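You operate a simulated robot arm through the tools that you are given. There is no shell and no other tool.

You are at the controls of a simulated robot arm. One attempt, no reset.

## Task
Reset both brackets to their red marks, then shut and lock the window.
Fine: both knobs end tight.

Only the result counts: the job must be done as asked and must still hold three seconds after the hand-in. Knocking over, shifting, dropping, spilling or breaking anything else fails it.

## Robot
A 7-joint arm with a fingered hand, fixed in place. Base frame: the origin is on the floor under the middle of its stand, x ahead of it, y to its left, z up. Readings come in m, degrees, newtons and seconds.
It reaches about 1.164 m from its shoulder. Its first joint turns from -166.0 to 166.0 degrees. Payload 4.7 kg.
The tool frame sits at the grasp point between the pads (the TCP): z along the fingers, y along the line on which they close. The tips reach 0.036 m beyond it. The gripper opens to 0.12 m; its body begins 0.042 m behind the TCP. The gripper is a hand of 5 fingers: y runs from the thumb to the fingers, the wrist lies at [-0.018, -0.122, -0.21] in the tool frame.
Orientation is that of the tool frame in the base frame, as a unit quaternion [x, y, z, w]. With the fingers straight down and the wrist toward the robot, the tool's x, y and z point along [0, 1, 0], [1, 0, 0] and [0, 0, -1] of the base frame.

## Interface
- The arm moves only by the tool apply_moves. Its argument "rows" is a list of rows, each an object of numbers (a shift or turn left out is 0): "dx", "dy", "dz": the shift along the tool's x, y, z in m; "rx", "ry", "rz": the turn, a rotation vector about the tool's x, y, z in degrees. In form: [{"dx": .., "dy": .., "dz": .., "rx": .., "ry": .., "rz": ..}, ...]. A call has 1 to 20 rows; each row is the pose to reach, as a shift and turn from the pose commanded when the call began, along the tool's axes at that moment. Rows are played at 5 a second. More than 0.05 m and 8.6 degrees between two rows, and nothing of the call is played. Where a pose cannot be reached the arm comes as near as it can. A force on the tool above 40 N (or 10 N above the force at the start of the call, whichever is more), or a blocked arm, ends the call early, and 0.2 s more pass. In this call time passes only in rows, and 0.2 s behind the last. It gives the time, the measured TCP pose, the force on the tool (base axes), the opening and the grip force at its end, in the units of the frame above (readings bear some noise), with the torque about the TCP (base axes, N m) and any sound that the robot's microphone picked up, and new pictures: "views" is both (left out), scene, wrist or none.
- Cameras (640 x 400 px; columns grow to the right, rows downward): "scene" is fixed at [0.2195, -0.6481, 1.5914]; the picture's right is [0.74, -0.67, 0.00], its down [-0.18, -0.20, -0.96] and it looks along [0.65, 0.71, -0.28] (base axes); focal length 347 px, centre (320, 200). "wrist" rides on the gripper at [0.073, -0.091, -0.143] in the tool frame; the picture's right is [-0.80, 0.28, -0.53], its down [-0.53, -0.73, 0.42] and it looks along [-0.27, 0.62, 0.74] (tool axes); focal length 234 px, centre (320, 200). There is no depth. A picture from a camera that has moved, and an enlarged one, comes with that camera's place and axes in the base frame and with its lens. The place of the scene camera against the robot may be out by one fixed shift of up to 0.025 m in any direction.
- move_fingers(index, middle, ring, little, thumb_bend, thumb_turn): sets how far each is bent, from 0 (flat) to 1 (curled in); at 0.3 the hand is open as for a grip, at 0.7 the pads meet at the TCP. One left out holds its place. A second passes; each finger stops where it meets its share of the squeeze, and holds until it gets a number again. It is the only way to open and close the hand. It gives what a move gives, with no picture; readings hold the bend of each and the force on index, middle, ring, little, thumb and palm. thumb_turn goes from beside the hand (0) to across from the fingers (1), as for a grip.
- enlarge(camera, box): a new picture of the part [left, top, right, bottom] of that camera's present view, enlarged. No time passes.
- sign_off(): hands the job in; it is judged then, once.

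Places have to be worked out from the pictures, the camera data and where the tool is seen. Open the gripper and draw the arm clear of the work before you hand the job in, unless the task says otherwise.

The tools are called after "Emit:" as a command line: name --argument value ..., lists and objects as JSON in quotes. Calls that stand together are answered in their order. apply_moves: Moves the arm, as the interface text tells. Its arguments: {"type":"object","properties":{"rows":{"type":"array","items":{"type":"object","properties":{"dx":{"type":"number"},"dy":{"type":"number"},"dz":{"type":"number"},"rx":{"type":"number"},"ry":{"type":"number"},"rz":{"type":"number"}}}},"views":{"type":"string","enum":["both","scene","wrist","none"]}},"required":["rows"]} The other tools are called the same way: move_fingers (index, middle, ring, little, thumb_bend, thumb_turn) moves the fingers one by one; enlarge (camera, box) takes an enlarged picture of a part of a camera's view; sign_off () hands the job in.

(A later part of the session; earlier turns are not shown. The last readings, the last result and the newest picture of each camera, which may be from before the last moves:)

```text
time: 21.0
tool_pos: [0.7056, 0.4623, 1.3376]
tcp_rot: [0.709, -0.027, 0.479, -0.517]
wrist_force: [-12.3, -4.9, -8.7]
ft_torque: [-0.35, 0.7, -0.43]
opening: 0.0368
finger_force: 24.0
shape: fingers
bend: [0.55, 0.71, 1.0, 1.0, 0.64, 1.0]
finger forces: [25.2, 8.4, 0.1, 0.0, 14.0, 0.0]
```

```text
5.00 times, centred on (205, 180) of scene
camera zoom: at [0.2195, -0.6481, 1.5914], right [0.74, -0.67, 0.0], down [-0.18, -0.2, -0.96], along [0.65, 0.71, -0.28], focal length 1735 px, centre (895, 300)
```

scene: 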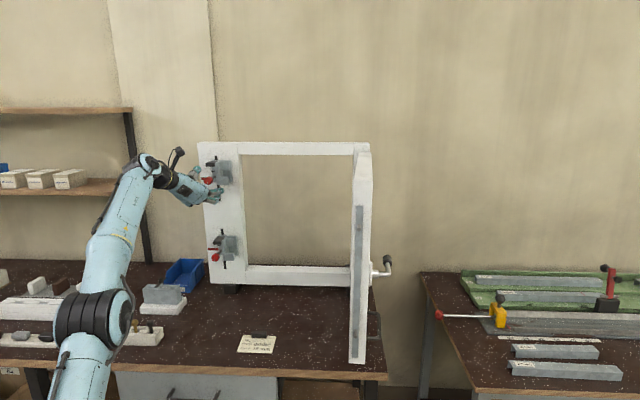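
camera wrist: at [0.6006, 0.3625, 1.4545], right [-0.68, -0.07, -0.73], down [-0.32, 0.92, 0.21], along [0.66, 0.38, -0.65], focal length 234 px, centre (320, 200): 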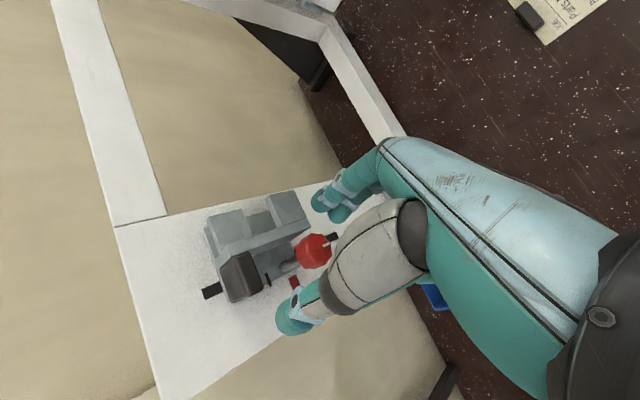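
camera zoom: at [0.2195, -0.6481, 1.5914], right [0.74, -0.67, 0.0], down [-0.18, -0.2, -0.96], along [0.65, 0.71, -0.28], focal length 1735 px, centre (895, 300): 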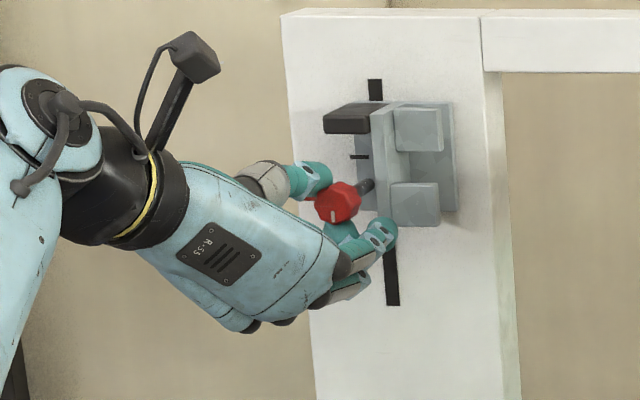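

The index still catches the rib's lower end while the thumb and middle hold the knob. I'll back off another 6 mm and retry so all three clear the rib.

Emit:
move_fingers --index 0.4 --middle 0.5 --thumb_bend 0.45

Emit:
apply_moves --rows '[{"dz": -0.004}, {"dz": -0.007}]' --views "none"

Emit:
move_fingers --index 0.75 --middle 0.75 --thumb_bend 0.75

Emit:
enlarge --camera "wrist" --box '[240, 180, 380, 320]'

Emit:
enlarge --camera "scene" --box '[180, 150, 250, 210]'

```text
time: 22.0
tool_pos: [0.7068, 0.4625, 1.3377]
tcp_rot: [0.708, -0.026, 0.479, -0.518]
wrist_force: [0.8, -0.7, 0.2]
ft_torque: [0.01, 0.01, -0.01]
opening: 0.085
finger_force: 0.2
shape: fingers
bend: [0.4, 0.5, 1.0, 1.0, 0.45, 0.99]
finger forces: [0.1, 0.1, 0.1, 0.0, 0.0, 0.0]
```

```text
time: 22.6
tool_pos: [0.7013, 0.4578, 1.3393]
tcp_rot: [0.708, -0.027, 0.479, -0.518]
wrist_force: [0.0, 0.0, 0.8]
ft_torque: [0.01, -0.03, 0.0]
opening: 0.0849
finger_force: 0.1
shape: fingers
bend: [0.4, 0.5, 1.0, 1.0, 0.45, 0.99]
finger forces: [0.0, 0.0, 0.1, 0.1, 0.0, 0.0]
```

```text
time: 23.6
tool_pos: [0.7016, 0.4588, 1.3376]
tcp_rot: [0.709, -0.027, 0.479, -0.517]
wrist_force: [0.7, 4.4, -3.1]
ft_torque: [-0.04, 0.01, 0.08]
opening: 0.0236
finger_force: 15.5
shape: fingers
bend: [0.64, 0.71, 1.0, 1.0, 0.64, 1.0]
finger forces: [7.8, 8.0, 0.1, 0.0, 15.5, 0.0]
```

```text
2.86 times, centred on (310, 250) of wrist
camera zoom: at [0.5974, 0.3607, 1.4543], right [-0.68, -0.07, -0.73], down [-0.32, 0.92, 0.21], along [0.66, 0.38, -0.65], focal length 669 px, centre (349, 57)
```

zoom: 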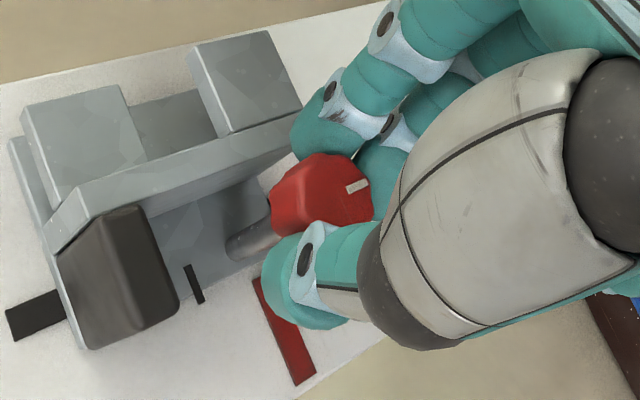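

```text
6.67 times, centred on (215, 180) of scene
camera zoom: at [0.2195, -0.6481, 1.5914], right [0.74, -0.67, 0.0], down [-0.18, -0.2, -0.96], along [0.65, 0.71, -0.28], focal length 2313 px, centre (1020, 333)
```

zoom: 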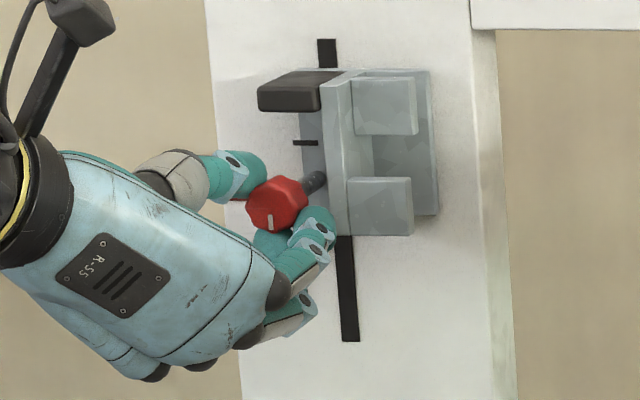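

All three digits now hold the knob evenly (index 7.8 N, middle 8 N, thumb 15.5 N) and clear of the rib. I'll turn it counter-clockwise (negative roll) by 25° and check that the pointer follows.

Emit:
apply_moves --rows '[{"rz": -5}, {"rz": -10}, {"rz": -15}, {"rz": -20}, {"rz": -25}]' --views "none"

Emit:
enlarge --camera "wrist" --box '[240, 180, 380, 320]'

Emit:
enlarge --camera "scene" --box '[180, 150, 250, 210]'

```text
time: 24.8
tool_pos: [0.7021, 0.458, 1.3363]
tcp_rot: [0.697, 0.127, 0.581, -0.4]
wrist_force: [2.1, 5.5, -5.2]
ft_torque: [-0.06, 0.09, 0.08]
opening: 0.0232
finger_force: 16.0
shape: fingers
bend: [0.63, 0.71, 1.0, 1.0, 0.64, 1.0]
finger forces: [7.5, 8.7, 0.1, 0.0, 15.2, 0.0]
```

```text
2.86 times, centred on (310, 250) of wrist
camera zoom: at [0.5631, 0.3946, 1.4411], right [-0.43, -0.32, -0.84], down [-0.33, 0.93, -0.19], along [0.84, 0.2, -0.5], focal length 669 px, centre (349, 57)
```

zoom: 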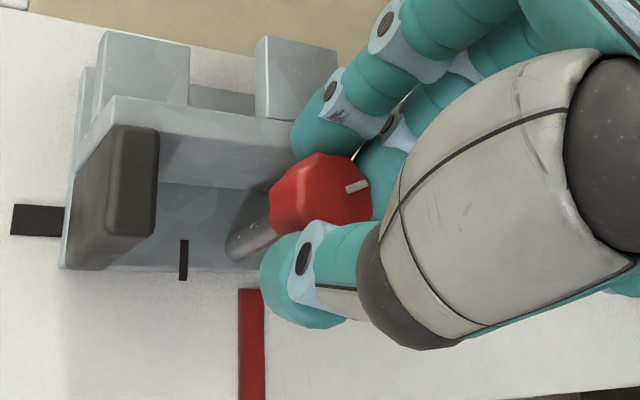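

```text
6.67 times, centred on (215, 180) of scene
camera zoom: at [0.2195, -0.6481, 1.5914], right [0.74, -0.67, 0.0], down [-0.18, -0.2, -0.96], along [0.65, 0.71, -0.28], focal length 2313 px, centre (1020, 333)
```

zoom: 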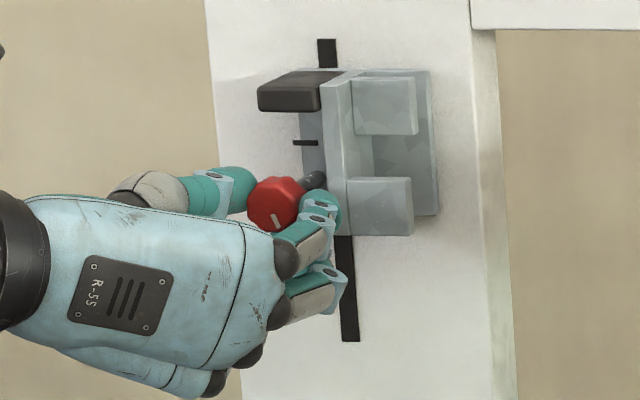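

The knob follows the hand with no slip and little torque. I'll continue another 40°, watching for rib contact.

Emit:
apply_moves --rows '[{"rz": -5}, {"rz": -10}, {"rz": -15}, {"rz": -20}, {"rz": -25}, {"rz": -30}, {"rz": -35}, {"rz": -40}]' --views "none"

Emit:
enlarge --camera "wrist" --box '[240, 180, 380, 320]'

Emit:
enlarge --camera "scene" --box '[180, 150, 250, 210]'

```text
time: 26.6
tool_pos: [0.7011, 0.4558, 1.3374]
tcp_rot: [0.614, 0.358, 0.681, -0.177]
wrist_force: [9.7, -1.9, -9.0]
ft_torque: [-0.15, 0.24, -0.32]
opening: 0.0234
finger_force: 17.5
shape: fingers
bend: [0.62, 0.67, 1.0, 1.0, 0.66, 1.0]
finger forces: [8.7, 12.8, 0.1, 0.1, 12.0, 0.1]
```

```text
2.86 times, centred on (310, 250) of wrist
camera zoom: at [0.5246, 0.4325, 1.3828], right [-0.03, -0.72, -0.7], down [-0.1, 0.69, -0.71], along [0.99, 0.05, -0.09], focal length 669 px, centre (349, 57)
```

zoom: 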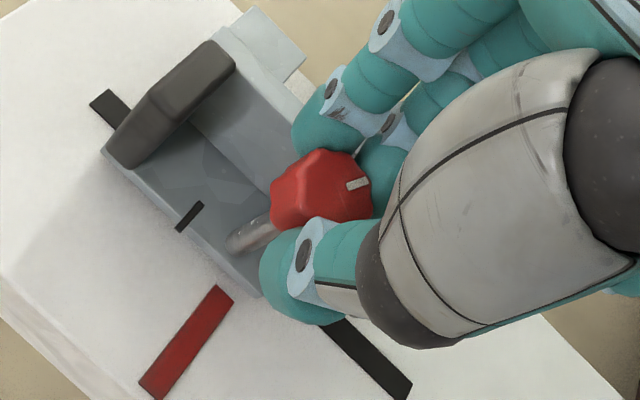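

```text
6.67 times, centred on (215, 180) of scene
camera zoom: at [0.2195, -0.6481, 1.5914], right [0.74, -0.67, 0.0], down [-0.18, -0.2, -0.96], along [0.65, 0.71, -0.28], focal length 2313 px, centre (1020, 333)
```

zoom: 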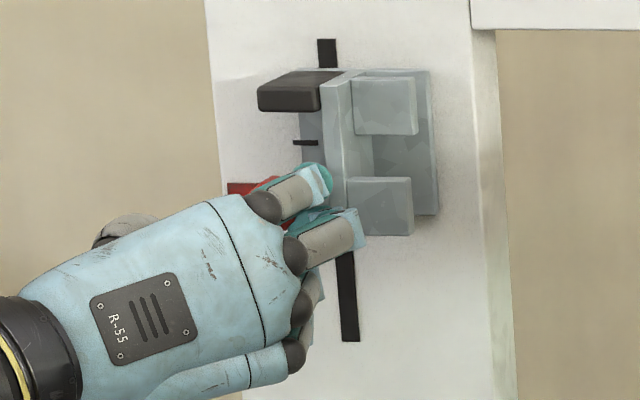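

Turned 65° so far with the pointer still locked to the hand. I'll continue another 45°.

Emit:
apply_moves --rows '[{"rz": -5}, {"rz": -10}, {"rz": -15}, {"rz": -20}, {"rz": -25}, {"rz": -30}, {"rz": -35}, {"rz": -40}, {"rz": -45}]' --views "none"

Emit:
enlarge --camera "wrist" --box '[240, 180, 380, 320]'

Emit:
enlarge --camera "scene" --box '[180, 150, 250, 210]'

```text
time: 28.6
tool_pos: [0.7031, 0.457, 1.3374]
tcp_rot: [0.429, 0.564, 0.699, 0.096]
wrist_force: [12.9, -9.6, 0.1]
ft_torque: [0.08, 0.01, -0.52]
opening: 0.0232
finger_force: 17.9
shape: fingers
bend: [0.62, 0.66, 1.0, 1.0, 0.66, 1.0]
finger forces: [8.9, 15.9, 0.0, 0.1, 11.9, 0.1]
```

```text
2.86 times, centred on (310, 250) of wrist
camera zoom: at [0.5247, 0.4317, 1.2933], right [0.22, -0.96, -0.15], down [0.37, 0.22, -0.9], along [0.9, 0.14, 0.41], focal length 669 px, centre (349, 57)
```

zoom: 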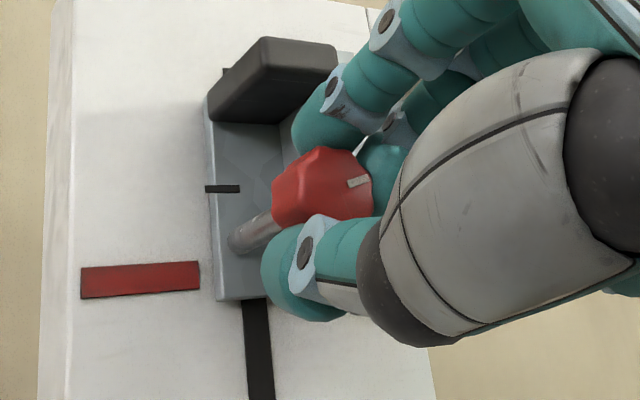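

```text
6.67 times, centred on (215, 180) of scene
camera zoom: at [0.2195, -0.6481, 1.5914], right [0.74, -0.67, 0.0], down [-0.18, -0.2, -0.96], along [0.65, 0.71, -0.28], focal length 2313 px, centre (1020, 333)
```

zoom: 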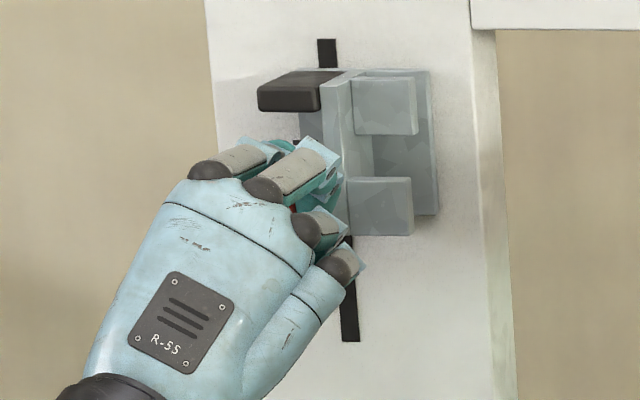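

110° of loosening is done, with the pointer now facing right. I'll try sliding the bracket down 10 mm while holding the knob to see whether it's free.

Emit:
apply_moves --rows '[{"dx": -0.0012, "dy": -0.0022}, {"dx": -0.0025, "dy": -0.0044}, {"dx": -0.0037, "dy": -0.0065}, {"dx": -0.0049, "dy": -0.0087}]' --views "none"

Emit:
enlarge --camera "wrist" --box '[240, 180, 380, 320]'

Emit:
enlarge --camera "scene" --box '[180, 150, 250, 210]'

```text
time: 29.6
tool_pos: [0.7033, 0.4571, 1.327]
tcp_rot: [0.428, 0.565, 0.699, 0.096]
wrist_force: [18.2, -8.1, 0.6]
ft_torque: [0.1, 0.03, -0.61]
opening: 0.023
finger_force: 18.7
shape: fingers
bend: [0.62, 0.66, 1.0, 1.0, 0.66, 1.0]
finger forces: [9.2, 17.4, 0.0, 0.1, 10.6, 0.0]
```

```text
2.86 times, centred on (310, 250) of wrist
camera zoom: at [0.524, 0.4319, 1.2828], right [0.22, -0.96, -0.15], down [0.37, 0.22, -0.9], along [0.9, 0.14, 0.41], focal length 669 px, centre (349, 57)
```

zoom: 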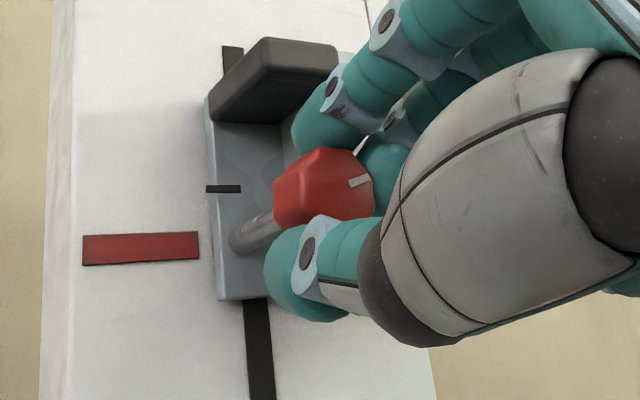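

```text
6.67 times, centred on (215, 180) of scene
camera zoom: at [0.2195, -0.6481, 1.5914], right [0.74, -0.67, 0.0], down [-0.18, -0.2, -0.96], along [0.65, 0.71, -0.28], focal length 2313 px, centre (1020, 333)
```

zoom: 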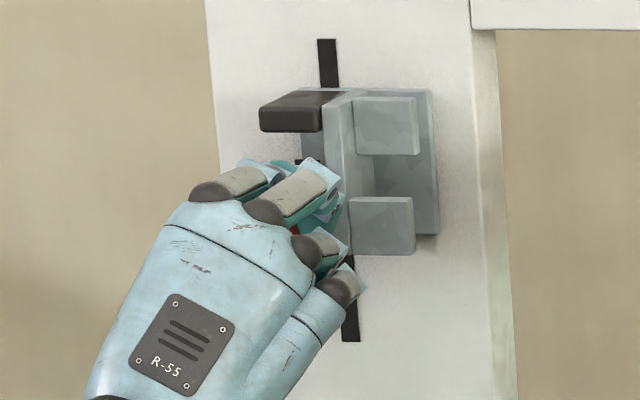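

The bracket slides freely with the hand. It moved 10 mm, and the remaining tick-to-mark gap is about 18 mm after parallax. I'll slide down 17 mm more.

Emit:
apply_moves --rows '[{"dx": -0.0014, "dy": -0.0025}, {"dx": -0.0028, "dy": -0.0049}, {"dx": -0.0042, "dy": -0.0074}, {"dx": -0.0056, "dy": -0.0099}, {"dx": -0.007, "dy": -0.0123}, {"dx": -0.0084, "dy": -0.0148}]' --views "none"

Emit:
enlarge --camera "wrist" --box '[240, 180, 380, 320]'

Emit:
enlarge --camera "scene" --box '[195, 155, 245, 200]'

```text
time: 31.0
tool_pos: [0.7032, 0.457, 1.3093]
tcp_rot: [0.429, 0.564, 0.699, 0.096]
wrist_force: [16.5, -7.8, 0.8]
ft_torque: [0.08, -0.03, -0.55]
opening: 0.0233
finger_force: 18.1
shape: fingers
bend: [0.62, 0.66, 1.0, 1.0, 0.66, 1.0]
finger forces: [8.8, 16.8, 0.1, 0.1, 11.1, 0.1]
```

```text
2.86 times, centred on (310, 250) of wrist
camera zoom: at [0.524, 0.4319, 1.2662], right [0.22, -0.96, -0.15], down [0.37, 0.22, -0.9], along [0.9, 0.14, 0.41], focal length 669 px, centre (349, 57)
```

zoom: 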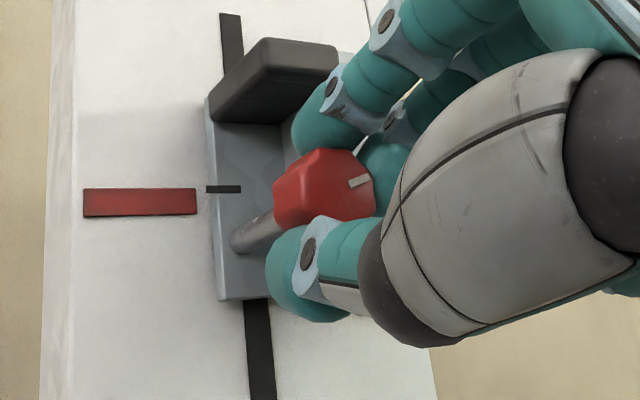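

```text
8.89 times, centred on (220, 178) of scene
camera zoom: at [0.2195, -0.6481, 1.5914], right [0.74, -0.67, 0.0], down [-0.18, -0.2, -0.96], along [0.65, 0.71, -0.28], focal length 3084 px, centre (1209, 400)
```

zoom: 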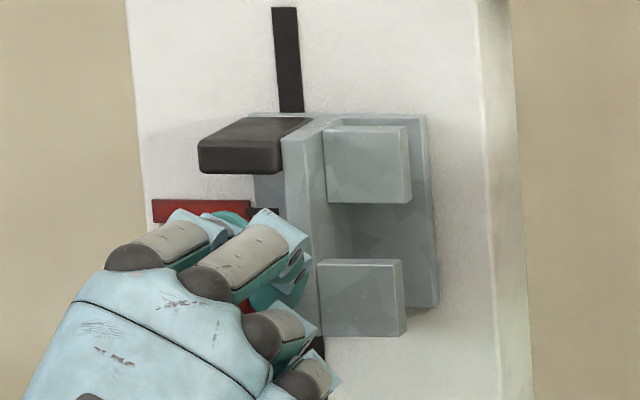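

From below the tick looks ~4 mm high, while from above it looks about aligned. Averaging the parallax gives ~2 mm still to go. I'll zoom tighter to confirm.

Emit:
enlarge --camera "scene" --box '[205, 172, 229, 187]'

Emit:
enlarge --camera "wrist" --box '[220, 230, 284, 270]'

```text
16.00 times, centred on (217, 180) of scene
camera zoom: at [0.2195, -0.6481, 1.5914], right [0.74, -0.67, 0.0], down [-0.18, -0.2, -0.96], along [0.65, 0.71, -0.28], focal length 5552 px, centre (1968, 528)
```

zoom: 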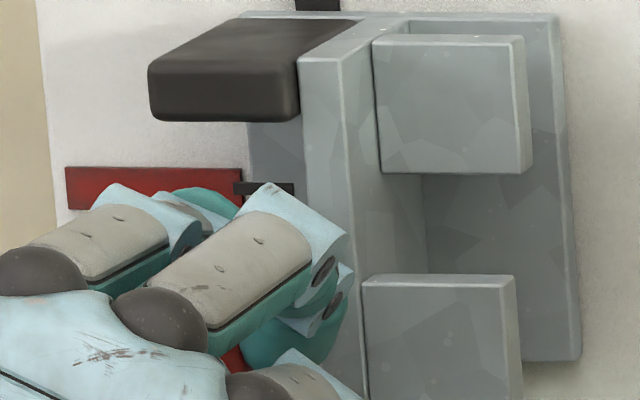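

```text
10.00 times, centred on (252, 250) of wrist
camera zoom: at [0.524, 0.4319, 1.2662], right [0.22, -0.96, -0.15], down [0.37, 0.22, -0.9], along [0.9, 0.14, 0.41], focal length 2342 px, centre (1000, -300)
```

zoom: 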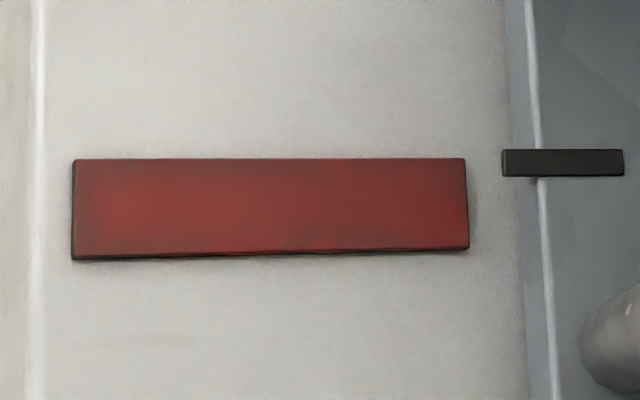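

Combining both views, the tick is ~2 mm above the mark centre. I'll move down 2 mm, then begin tightening by +31°, stopping where the wrist camera is level with the tick so I can check without parallax.

Emit:
apply_moves --rows '[{"dx": -0.001, "dy": -0.0018}, {"dx": -0.001, "dy": -0.0018, "rz": 5}, {"dx": -0.001, "dy": -0.0018, "rz": 10}, {"dx": -0.001, "dy": -0.0018, "rz": 15}, {"dx": -0.001, "dy": -0.0018, "rz": 20}, {"dx": -0.001, "dy": -0.0018, "rz": 25}, {"dx": -0.001, "dy": -0.0018, "rz": 31}]' --views "none"

Emit:
enlarge --camera "wrist" --box '[240, 180, 380, 320]'

Emit:
enlarge --camera "scene" --box '[205, 172, 229, 187]'

```text
time: 32.6
tool_pos: [0.7011, 0.4578, 1.3087]
tcp_rot: [0.564, 0.429, 0.699, -0.095]
wrist_force: [10.2, -0.9, -1.3]
ft_torque: [-0.01, -0.06, -0.29]
opening: 0.0232
finger_force: 15.7
shape: fingers
bend: [0.62, 0.66, 1.0, 1.0, 0.66, 1.0]
finger forces: [9.9, 10.9, 0.0, 0.0, 11.6, 0.0]
```

```text
2.86 times, centred on (310, 250) of wrist
camera zoom: at [0.5184, 0.4378, 1.3266], right [0.08, -0.82, -0.56], down [0.03, 0.56, -0.83], along [1.0, 0.05, 0.07], focal length 669 px, centre (349, 57)
```

zoom: 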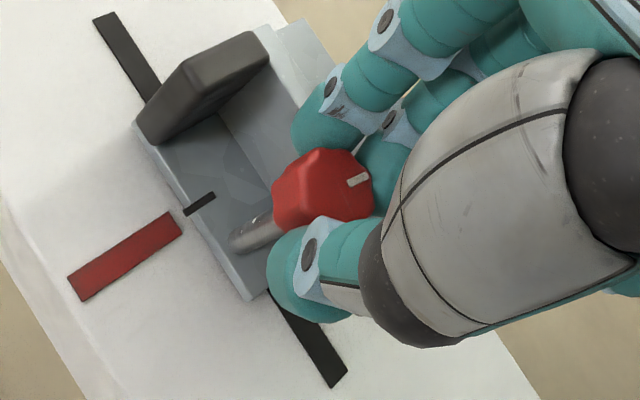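

```text
16.00 times, centred on (217, 180) of scene
camera zoom: at [0.2195, -0.6481, 1.5914], right [0.74, -0.67, 0.0], down [-0.18, -0.2, -0.96], along [0.65, 0.71, -0.28], focal length 5552 px, centre (1968, 528)
```

zoom: 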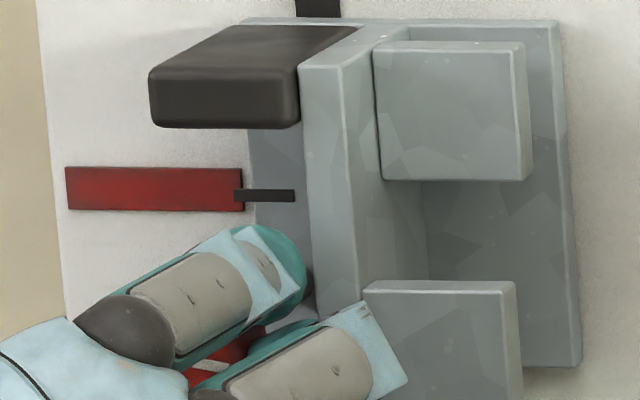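

The level view shows the tick within ~0.5 mm of the mark's centre line. I'll continue tightening another 45°.

Emit:
apply_moves --rows '[{"rz": 5}, {"rz": 10}, {"rz": 15}, {"rz": 20}, {"rz": 25}, {"rz": 30}, {"rz": 35}, {"rz": 40}, {"rz": 45}]' --views "none"

Emit:
enlarge --camera "wrist" --box '[240, 180, 380, 320]'

Emit:
enlarge --camera "scene" --box '[205, 172, 229, 187]'

```text
time: 34.6
tool_pos: [0.7012, 0.4576, 1.3076]
tcp_rot: [0.686, 0.181, 0.609, -0.356]
wrist_force: [3.3, 7.8, -0.6]
ft_torque: [-0.04, -0.03, 0.08]
opening: 0.0232
finger_force: 16.2
shape: fingers
bend: [0.63, 0.67, 1.0, 1.0, 0.66, 1.0]
finger forces: [8.0, 8.4, 0.0, 0.0, 15.3, 0.1]
```

```text
2.86 times, centred on (310, 250) of wrist
camera zoom: at [0.5515, 0.4052, 1.4026], right [-0.34, -0.41, -0.85], down [-0.3, 0.9, -0.32], along [0.89, 0.15, -0.43], focal length 669 px, centre (349, 57)
```

zoom: 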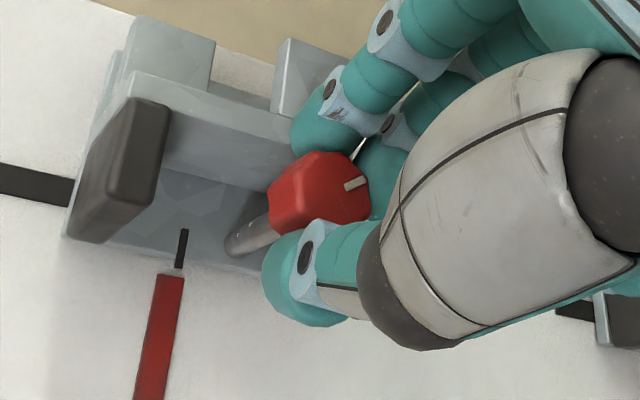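

```text
16.00 times, centred on (217, 180) of scene
camera zoom: at [0.2195, -0.6481, 1.5914], right [0.74, -0.67, 0.0], down [-0.18, -0.2, -0.96], along [0.65, 0.71, -0.28], focal length 5552 px, centre (1968, 528)
```

zoom: 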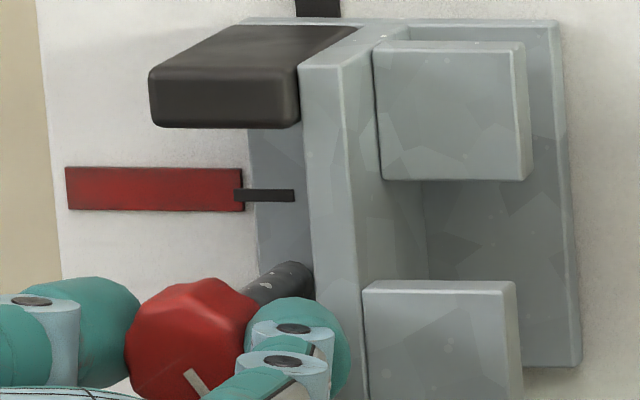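

Still aligned. I'll continue tightening +34° back to the original pointer angle, then a little beyond to feel the stop.

Emit:
apply_moves --rows '[{"rz": 5}, {"rz": 10}, {"rz": 15}, {"rz": 20}, {"rz": 25}, {"rz": 30}, {"rz": 34}]' --views "none"

Emit:
enlarge --camera "wrist" --box '[240, 180, 380, 320]'

Emit:
enlarge --camera "scene" --box '[200, 172, 232, 192]'

```text
time: 36.2
tool_pos: [0.7006, 0.4593, 1.3077]
tcp_rot: [0.708, -0.029, 0.479, -0.518]
wrist_force: [-1.2, 7.5, 0.4]
ft_torque: [-0.01, -0.03, 0.19]
opening: 0.023
finger_force: 17.6
shape: fingers
bend: [0.63, 0.71, 1.0, 1.0, 0.66, 1.0]
finger forces: [7.6, 10.5, 0.0, 0.1, 16.5, 0.0]
```

```text
2.86 times, centred on (310, 250) of wrist
camera zoom: at [0.5968, 0.3603, 1.4252], right [-0.68, -0.07, -0.73], down [-0.32, 0.92, 0.21], along [0.66, 0.38, -0.65], focal length 669 px, centre (349, 57)
```

zoom: 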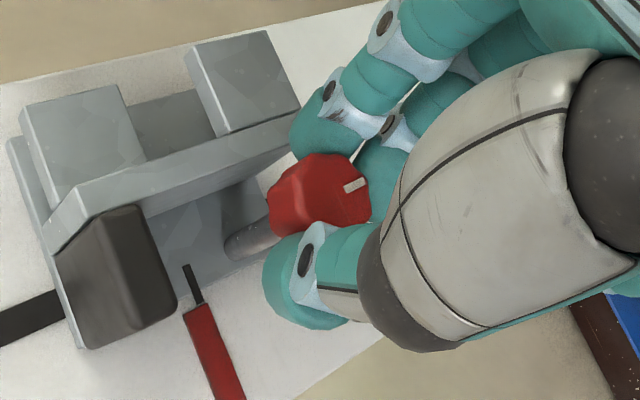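

```text
16.00 times, centred on (216, 182) of scene
camera zoom: at [0.2195, -0.6481, 1.5914], right [0.74, -0.67, 0.0], down [-0.18, -0.2, -0.96], along [0.65, 0.71, -0.28], focal length 5552 px, centre (1984, 488)
```

zoom: 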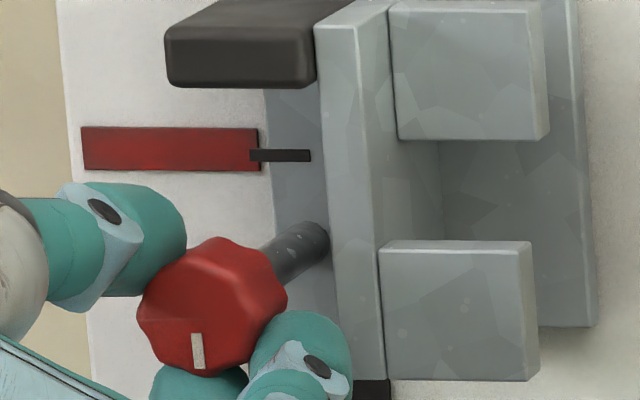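

Pointer back at its original angle with little resistance so far. I'll turn a further 10° to feel for tightness.

Emit:
apply_moves --rows '[{"rz": 3}, {"rz": 6}, {"rz": 9}, {"rz": 12}]' --views "none"

Emit:
enlarge --camera "wrist" --box '[240, 180, 380, 320]'

Emit:
enlarge --camera "scene" --box '[200, 172, 232, 192]'

```text
time: 37.2
tool_pos: [0.7019, 0.4577, 1.309]
tcp_rot: [0.702, -0.101, 0.421, -0.565]
wrist_force: [0.2, 5.0, -2.1]
ft_torque: [-0.13, -0.04, 0.12]
opening: 0.0233
finger_force: 17.2
shape: fingers
bend: [0.64, 0.67, 1.0, 1.0, 0.65, 1.0]
finger forces: [7.7, 10.5, 0.1, 0.0, 16.0, 0.1]
```

```text
2.86 times, centred on (310, 250) of wrist
camera zoom: at [0.6148, 0.3425, 1.4242], right [-0.78, 0.03, -0.63], down [-0.28, 0.88, 0.39], along [0.56, 0.47, -0.68], focal length 669 px, centre (349, 57)
```

zoom: 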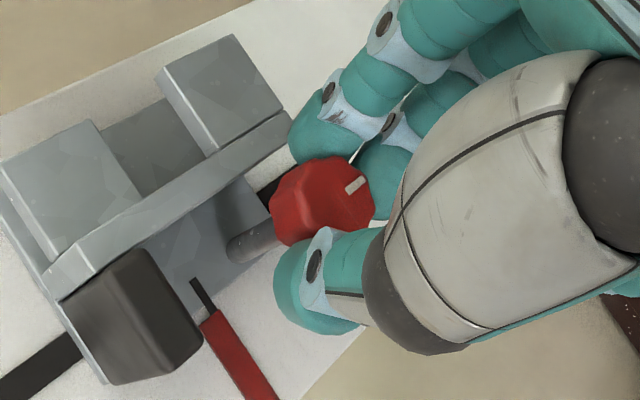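

```text
16.00 times, centred on (216, 182) of scene
camera zoom: at [0.2195, -0.6481, 1.5914], right [0.74, -0.67, 0.0], down [-0.18, -0.2, -0.96], along [0.65, 0.71, -0.28], focal length 5552 px, centre (1984, 488)
```

zoom: 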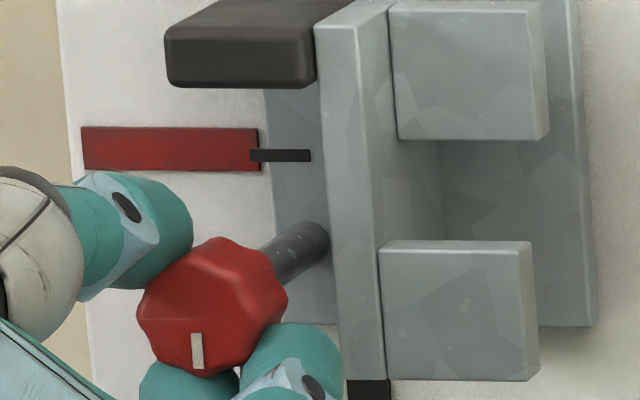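

The hand slipped around the knob while the pointer stayed put, so the upper knob is hard against its stop and tight, with the bracket on its mark. I'll release and back straight off.

Emit:
move_fingers --index 0.4 --middle 0.4 --thumb_bend 0.4

Emit:
apply_moves --rows '[{"dz": -0.03}, {"dz": -0.06}, {"dz": -0.095}]' --views "both"

Emit:
enlarge --camera "scene" --box '[200, 160, 240, 200]'

```text
time: 38.2
tool_pos: [0.7023, 0.4586, 1.3094]
tcp_rot: [0.702, -0.1, 0.422, -0.565]
wrist_force: [0.3, -0.2, -0.9]
ft_torque: [-0.01, 0.0, 0.0]
opening: 0.0924
finger_force: 0.1
shape: fingers
bend: [0.4, 0.4, 1.0, 1.0, 0.4, 0.99]
finger forces: [0.1, 0.0, 0.1, 0.1, 0.0, 0.1]
```

```text
time: 39.0
tool_pos: [0.6397, 0.3895, 1.3141]
tcp_rot: [0.704, -0.098, 0.42, -0.564]
wrist_force: [0.0, 1.4, -1.1]
ft_torque: [0.05, -0.08, -0.02]
opening: 0.0925
finger_force: 0.2
shape: fingers
bend: [0.4, 0.4, 1.0, 1.0, 0.4, 0.99]
finger forces: [0.0, 0.1, 0.0, 0.1, 0.0, 0.0]
out of reach, approached as far as the arm can: row 3
camera wrist: at [0.5536, 0.2742, 1.43], right [-0.78, 0.02, -0.63], down [-0.28, 0.88, 0.38], along [0.56, 0.47, -0.68], focal length 234 px, centre (320, 200)
```

scene: 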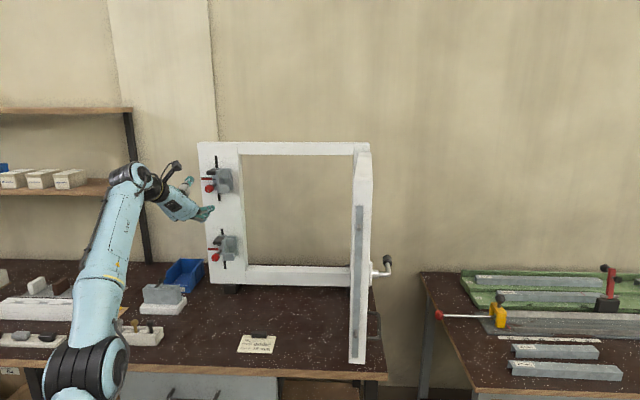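
wrist: 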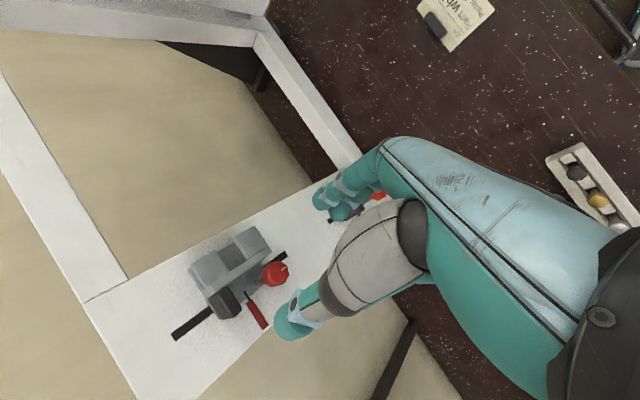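

```text
10.00 times, centred on (220, 180) of scene
camera zoom: at [0.2195, -0.6481, 1.5914], right [0.74, -0.67, 0.0], down [-0.18, -0.2, -0.96], along [0.65, 0.71, -0.28], focal length 3470 px, centre (1320, 400)
```

zoom: 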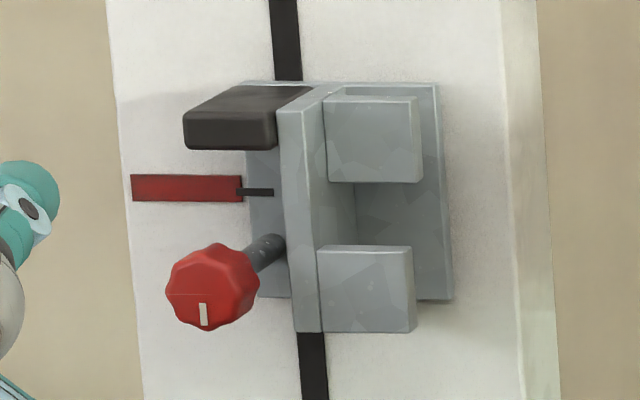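

The upper bracket is on its mark and the pointer is at its original angle. Next I'll lower toward the lower knob in front of the jamb, rolling back to +50°, halfway first.

Emit:
apply_moves --rows '[{"dx": -0.0188, "dy": 0.033, "dz": 0.0002, "rz": -3}, {"dx": -0.0375, "dy": 0.066, "dz": 0.0005, "rz": -6}, {"dx": -0.0563, "dy": 0.099, "dz": 0.0007, "rz": -9}, {"dx": -0.075, "dy": 0.132, "dz": 0.0009, "rz": -12}]' --views "both"

```text
time: 40.0
tool_pos: [0.6706, 0.3567, 1.1907]
tcp_rot: [0.715, -0.016, 0.466, -0.521]
wrist_force: [0.4, -0.7, 0.3]
ft_torque: [0.0, -0.01, 0.01]
opening: 0.0925
finger_force: 0.1
shape: fingers
bend: [0.4, 0.4, 1.0, 1.0, 0.4, 0.99]
finger forces: [0.1, 0.0, 0.1, 0.0, 0.0, 0.0]
out of reach, approached as far as the arm can: row 1, 2, 3, 4
camera wrist: at [0.5705, 0.258, 1.3088], right [-0.68, -0.1, -0.72], down [-0.35, 0.92, 0.2], along [0.64, 0.39, -0.66], focal length 234 px, centre (320, 200)
```

scene: 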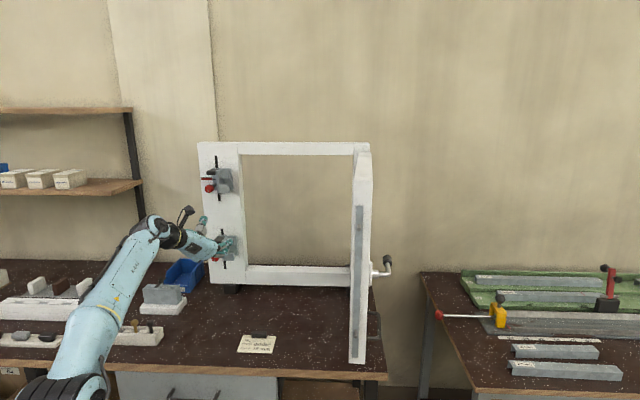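
wrist: 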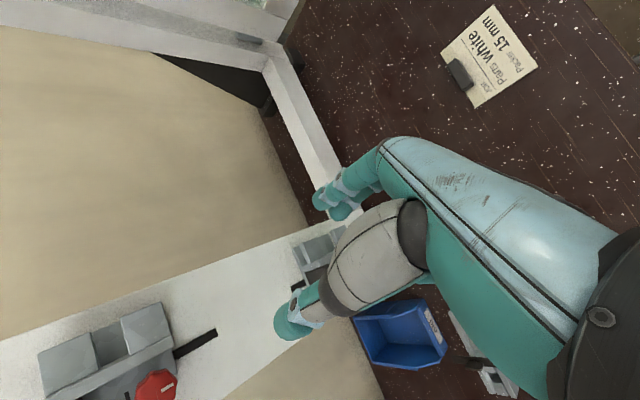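

At +50° roll the arm can't quite hold position at this lower height and drifted 5 cm right. I'll reduce the roll to +25° and go to the lower knob's standoff.

Emit:
apply_moves --rows '[{"dx": -0.026, "dy": 0.0152, "dz": 0.0027, "rx": -0.14, "ry": 0.45, "rz": -4.9}, {"dx": -0.0522, "dy": 0.0304, "dz": 0.0054, "rx": -0.28, "ry": 0.9, "rz": -9.8}, {"dx": -0.0782, "dy": 0.0456, "dz": 0.0081, "rx": -0.42, "ry": 1.35, "rz": -14.7}, {"dx": -0.1043, "dy": 0.0608, "dz": 0.0108, "rx": -0.56, "ry": 1.8, "rz": -19.6}, {"dx": -0.1304, "dy": 0.076, "dz": 0.0135, "rx": -0.7, "ry": 2.25, "rz": -24.5}]' --views "both"

```text
time: 41.2
tool_pos: [0.6923, 0.3321, 1.1478]
tcp_rot: [0.718, 0.135, 0.551, -0.403]
wrist_force: [-0.2, 0.7, 0.5]
ft_torque: [0.01, -0.01, 0.04]
opening: 0.0927
finger_force: 0.0
shape: fingers
bend: [0.4, 0.4, 1.0, 1.0, 0.4, 0.99]
finger forces: [0.0, 0.0, 0.0, 0.1, 0.1, 0.0]
out of reach, approached as far as the arm can: row 1, 2, 3, 4, 5
camera wrist: at [0.5614, 0.2684, 1.2606], right [-0.47, -0.36, -0.81], down [-0.37, 0.91, -0.19], along [0.81, 0.21, -0.56], focal length 234 px, centre (320, 200)
```

scene: 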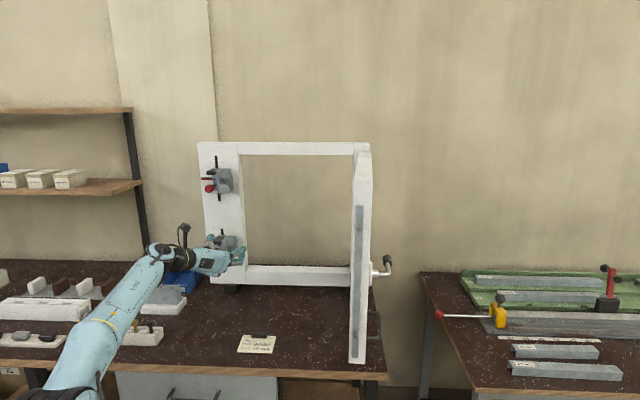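
wrist: 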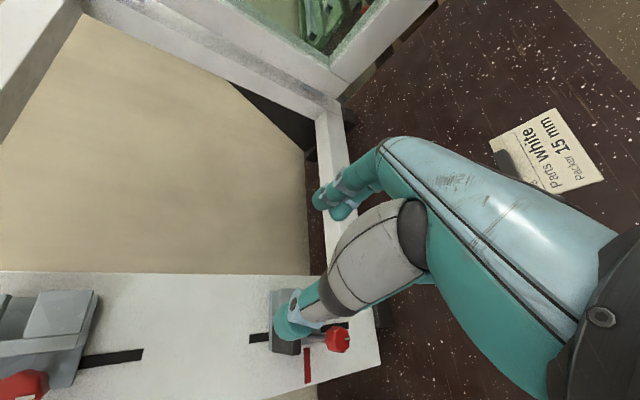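

The arm is too folded at that distance. The solver keeps drifting right rather than closing in. The grip itself is further out, so I'll use a shorter standoff: n≈0.785 with +20° roll, at mid height between the brackets first.

Emit:
apply_moves --rows '[{"dx": -0.0078, "dy": -0.0187, "dz": 0.0158, "rx": -0.05, "ry": 1.06, "rz": -1.5}, {"dx": -0.0155, "dy": -0.0373, "dz": 0.0316, "rx": -0.1, "ry": 2.13, "rz": -3}, {"dx": -0.0233, "dy": -0.056, "dz": 0.0474, "rx": -0.15, "ry": 3.2, "rz": -4.5}, {"dx": -0.031, "dy": -0.0747, "dz": 0.0632, "rx": -0.2, "ry": 4.26, "rz": -6}]' --views "both"

```text
time: 42.2
tool_pos: [0.6991, 0.419, 1.2065]
tcp_rot: [0.705, 0.167, 0.579, -0.374]
wrist_force: [0.1, -0.5, 1.5]
ft_torque: [-0.04, 0.07, 0.05]
opening: 0.0926
finger_force: 0.0
shape: fingers
bend: [0.4, 0.4, 1.0, 1.0, 0.4, 0.99]
finger forces: [0.1, 0.1, 0.1, 0.0, 0.1, 0.1]
out of reach, approached as far as the arm can: row 1, 2, 3, 4
camera wrist: at [0.5583, 0.3614, 1.3111], right [-0.4, -0.4, -0.82], down [-0.34, 0.9, -0.28], along [0.85, 0.17, -0.49], focal length 234 px, centre (320, 200)
```

scene: 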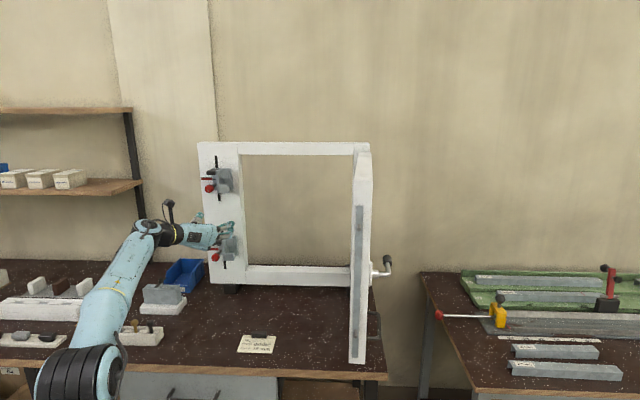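
wrist: 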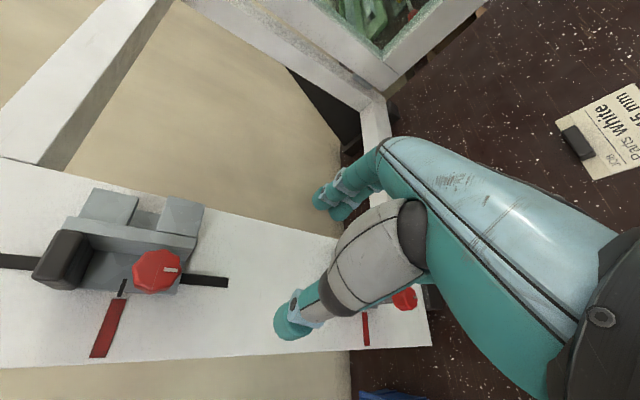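

Lower heights push the arm right/up at positive roll. I'll try the same target with negative roll (-30°, wrist lower), which straightened the arm earlier.

Emit:
apply_moves --rows '[{"dx": -0.0226, "dy": 0.004, "dz": 0.0004, "rx": -0.22, "ry": 0.4, "rz": -7.14}, {"dx": -0.0452, "dy": 0.0081, "dz": 0.0008, "rx": -0.44, "ry": 0.8, "rz": -14.3}, {"dx": -0.0678, "dy": 0.0121, "dz": 0.0012, "rx": -0.66, "ry": 1.2, "rz": -21.4}, {"dx": -0.0904, "dy": 0.0162, "dz": 0.0017, "rx": -0.88, "ry": 1.6, "rz": -28.6}, {"dx": -0.113, "dy": 0.0202, "dz": 0.0021, "rx": -1.1, "ry": 2.0, "rz": -35.7}, {"dx": -0.1356, "dy": 0.0243, "dz": 0.0025, "rx": -1.32, "ry": 2.4, "rz": -42.9}, {"dx": -0.1582, "dy": 0.0283, "dz": 0.0029, "rx": -1.54, "ry": 2.81, "rz": -50}]' --views "both"

```text
time: 43.8
tool_pos: [0.6372, 0.4439, 1.1583]
tcp_rot: [0.589, 0.446, 0.67, -0.07]
wrist_force: [-0.6, -1.6, 0.6]
ft_torque: [-0.03, 0.03, 0.02]
opening: 0.0925
finger_force: 0.0
shape: fingers
bend: [0.4, 0.4, 1.0, 1.0, 0.4, 0.99]
finger forces: [0.0, 0.1, 0.0, 0.0, 0.0, 0.0]
out of reach, approached as far as the arm can: row 1, 2, 3, 4, 5, 6, 7
camera wrist: at [0.4544, 0.4326, 1.1857], right [0.03, -0.87, -0.49], down [0.01, 0.49, -0.87], along [1.0, 0.02, 0.02], focal length 234 px, centre (320, 200)
```

scene: 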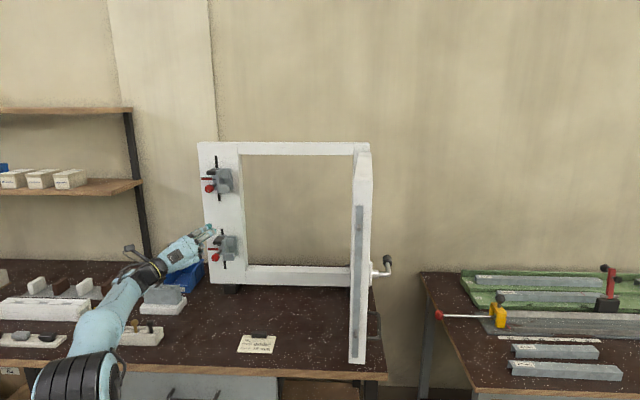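
wrist: 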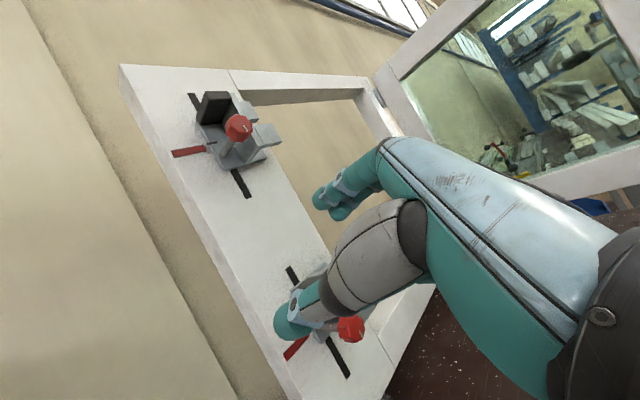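

The elbow seems pinned in this configuration, so I'll study the arm in the scene view to see what limits it.

Emit:
enlarge --camera "scene" --box '[0, 200, 260, 400]'

```text
2.00 times, centred on (130, 300) of scene
camera zoom: at [0.2195, -0.6481, 1.5914], right [0.74, -0.67, 0.0], down [-0.18, -0.2, -0.96], along [0.65, 0.71, -0.28], focal length 694 px, centre (700, 0)
```

zoom: 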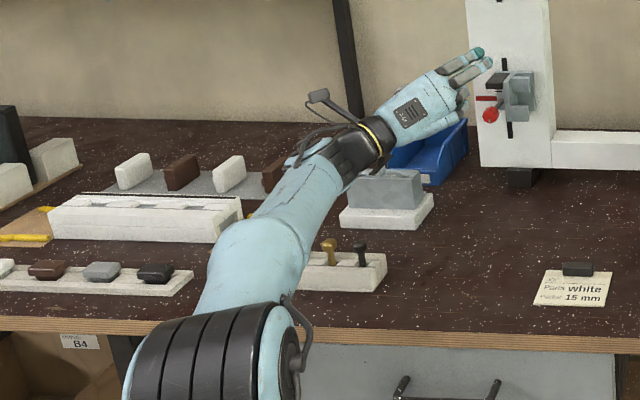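

I worked out that the forearm roll is likely near its limit (hand bending away from the shoulder) in this configuration. I'll return to the start-like pose with the hand pointing down to unwind it, then approach the lower bracket along a different path.

Emit:
apply_moves --rows '[{"dx": 0.0115, "dy": 0.0302, "dz": -0.0354, "rx": 4.46, "ry": -5.5, "rz": -1.06}, {"dx": 0.0231, "dy": 0.0604, "dz": -0.0707, "rx": 8.92, "ry": -11.0, "rz": -2.13}, {"dx": 0.0346, "dy": 0.0907, "dz": -0.1061, "rx": 13.38, "ry": -16.5, "rz": -3.19}, {"dx": 0.0461, "dy": 0.1209, "dz": -0.1415, "rx": 17.83, "ry": -22.0, "rz": -4.25}, {"dx": 0.0576, "dy": 0.1511, "dz": -0.1768, "rx": 22.29, "ry": -27.5, "rz": -5.31}, {"dx": 0.0692, "dy": 0.1813, "dz": -0.2122, "rx": 26.75, "ry": -33.0, "rz": -6.38}, {"dx": 0.0807, "dy": 0.2115, "dz": -0.2476, "rx": 31.21, "ry": -38.5, "rz": -7.44}, {"dx": 0.0922, "dy": 0.2417, "dz": -0.2829, "rx": 35.67, "ry": -44.0, "rz": -8.5}, {"dx": 0.1037, "dy": 0.272, "dz": -0.3183, "rx": 40.13, "ry": -49.5, "rz": -9.56}, {"dx": 0.1153, "dy": 0.3022, "dz": -0.3537, "rx": 44.58, "ry": -55.0, "rz": -10.63}, {"dx": 0.1268, "dy": 0.3324, "dz": -0.389, "rx": 49.04, "ry": -60.5, "rz": -11.69}, {"dx": 0.1383, "dy": 0.3626, "dz": -0.4244, "rx": 53.5, "ry": -66.0, "rz": -12.75}]' --views "scene"

```text
time: 46.4
tool_pos: [0.5102, 0.0016, 1.5042]
tcp_rot: [0.707, 0.707, -0.002, -0.002]
wrist_force: [-0.5, 0.1, 0.4]
ft_torque: [0.0, -0.07, -0.01]
opening: 0.0928
finger_force: 0.1
shape: fingers
bend: [0.4, 0.4, 1.0, 1.0, 0.4, 0.99]
finger forces: [0.0, 0.0, 0.1, 0.1, 0.0, 0.0]
```

scene: 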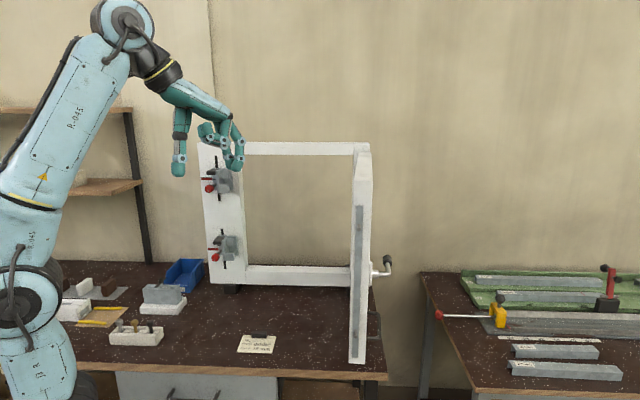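

The arm is back in its start configuration. Next I'll roll the hand about its own long axis (wrist-to-grasp line) by ~94° here, which only uses the last joint.

Emit:
apply_moves --rows '[{"ry": 4.25, "rz": 7.36}, {"ry": 8.5, "rz": 14.72}, {"ry": 12.75, "rz": 22.08}, {"ry": 17.0, "rz": 29.44}, {"ry": 21.25, "rz": 36.8}, {"ry": 25.5, "rz": 44.17}, {"ry": 29.75, "rz": 51.53}, {"ry": 34.0, "rz": 58.89}, {"ry": 38.25, "rz": 66.25}, {"ry": 42.5, "rz": 73.6}, {"ry": 46.75, "rz": 80.97}]' --views "scene"

```text
time: 48.8
tool_pos: [0.5093, 0.0012, 1.4985]
tcp_rot: [0.931, 0.036, 0.256, -0.257]
wrist_force: [0.0, 0.8, -1.1]
ft_torque: [-0.02, -0.04, -0.01]
opening: 0.093
finger_force: 0.0
shape: fingers
bend: [0.4, 0.4, 1.0, 1.0, 0.4, 0.99]
finger forces: [0.1, 0.0, 0.0, 0.1, 0.0, 0.0]
out of reach, approached as far as the arm can: row 11
```

scene: 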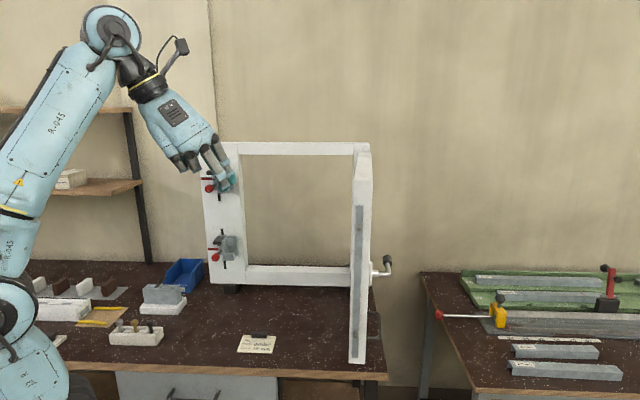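

Roll limit in this direction is about +90°, but the opposite direction should have ample range. A flipped grip (thumb on the rib side, fingers on the free left side, hand coming in from the right) suits the lower bracket better. I'll roll the hand back the other way by 170° first.

Emit:
apply_moves --rows '[{"ry": -4.25, "rz": -7.36}, {"ry": -8.5, "rz": -14.72}, {"ry": -12.75, "rz": -22.08}, {"ry": -17.0, "rz": -29.44}, {"ry": -21.25, "rz": -36.8}, {"ry": -25.5, "rz": -44.17}, {"ry": -29.75, "rz": -51.53}, {"ry": -34.0, "rz": -58.89}, {"ry": -38.25, "rz": -66.25}, {"ry": -42.5, "rz": -73.6}, {"ry": -46.75, "rz": -80.97}, {"ry": -51.0, "rz": -88.33}, {"ry": -55.25, "rz": -95.7}, {"ry": -59.5, "rz": -103.06}, {"ry": -63.75, "rz": -110.4}, {"ry": -68.0, "rz": -117.78}, {"ry": -72.25, "rz": -125.14}, {"ry": -76.5, "rz": -132.5}, {"ry": -80.75, "rz": -139.86}, {"ry": -85.0, "rz": -147.2}]' --views "scene"

```text
time: 53.0
tool_pos: [0.5108, -0.0, 1.4899]
tcp_rot: [0.175, 0.934, -0.221, 0.218]
wrist_force: [0.5, 0.0, 0.0]
ft_torque: [-0.03, 0.02, -0.03]
opening: 0.0928
finger_force: 0.0
shape: fingers
bend: [0.4, 0.4, 1.0, 1.0, 0.4, 0.99]
finger forces: [0.0, 0.0, 0.0, 0.1, 0.0, 0.0]
out of reach, approached as far as the arm can: row 20
```

scene: 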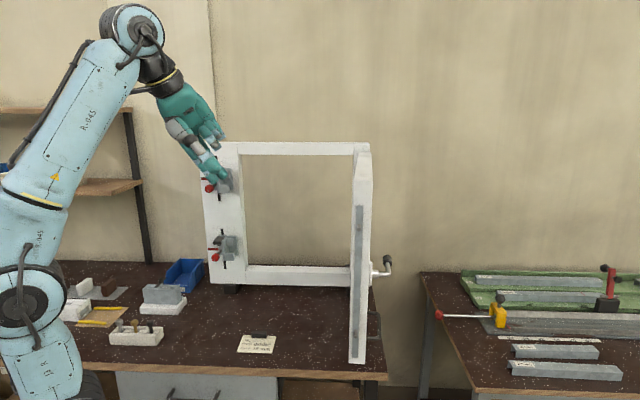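

Roll range about the hand axis is roughly ±85° around the start pose, which explains the limits: in the earlier approach the wrist bend was maxed because the elbow had swung right. I'll keep the elbow in-plane by setting the hand roll to +60° here, then yawing the whole arm left and pitching up within its own plane.

Emit:
apply_moves --rows '[{"ry": 4.1, "rz": 7.1}, {"ry": 8.2, "rz": 14.2}, {"ry": 12.3, "rz": 21.3}, {"ry": 16.4, "rz": 28.4}, {"ry": 20.5, "rz": 35.5}, {"ry": 24.6, "rz": 42.6}, {"ry": 28.7, "rz": 49.7}, {"ry": 32.8, "rz": 56.8}, {"ry": 36.9, "rz": 63.9}, {"ry": 41.0, "rz": 71.0}, {"ry": 45.1, "rz": 78.1}, {"ry": 49.2, "rz": 85.2}, {"ry": 53.3, "rz": 92.3}, {"ry": 57.4, "rz": 99.4}, {"ry": 61.5, "rz": 106.5}, {"ry": 65.6, "rz": 113.6}, {"ry": 69.7, "rz": 120.7}]' --views "none"

```text
time: 56.6
tool_pos: [0.5101, 0.0, 1.4902]
tcp_rot: [0.924, 0.281, 0.184, -0.185]
wrist_force: [-0.4, -0.1, 0.4]
ft_torque: [-0.02, -0.03, 0.01]
opening: 0.0931
finger_force: 0.1
shape: fingers
bend: [0.4, 0.4, 1.0, 1.0, 0.4, 0.99]
finger forces: [0.0, 0.0, 0.0, 0.0, 0.0, 0.1]
```

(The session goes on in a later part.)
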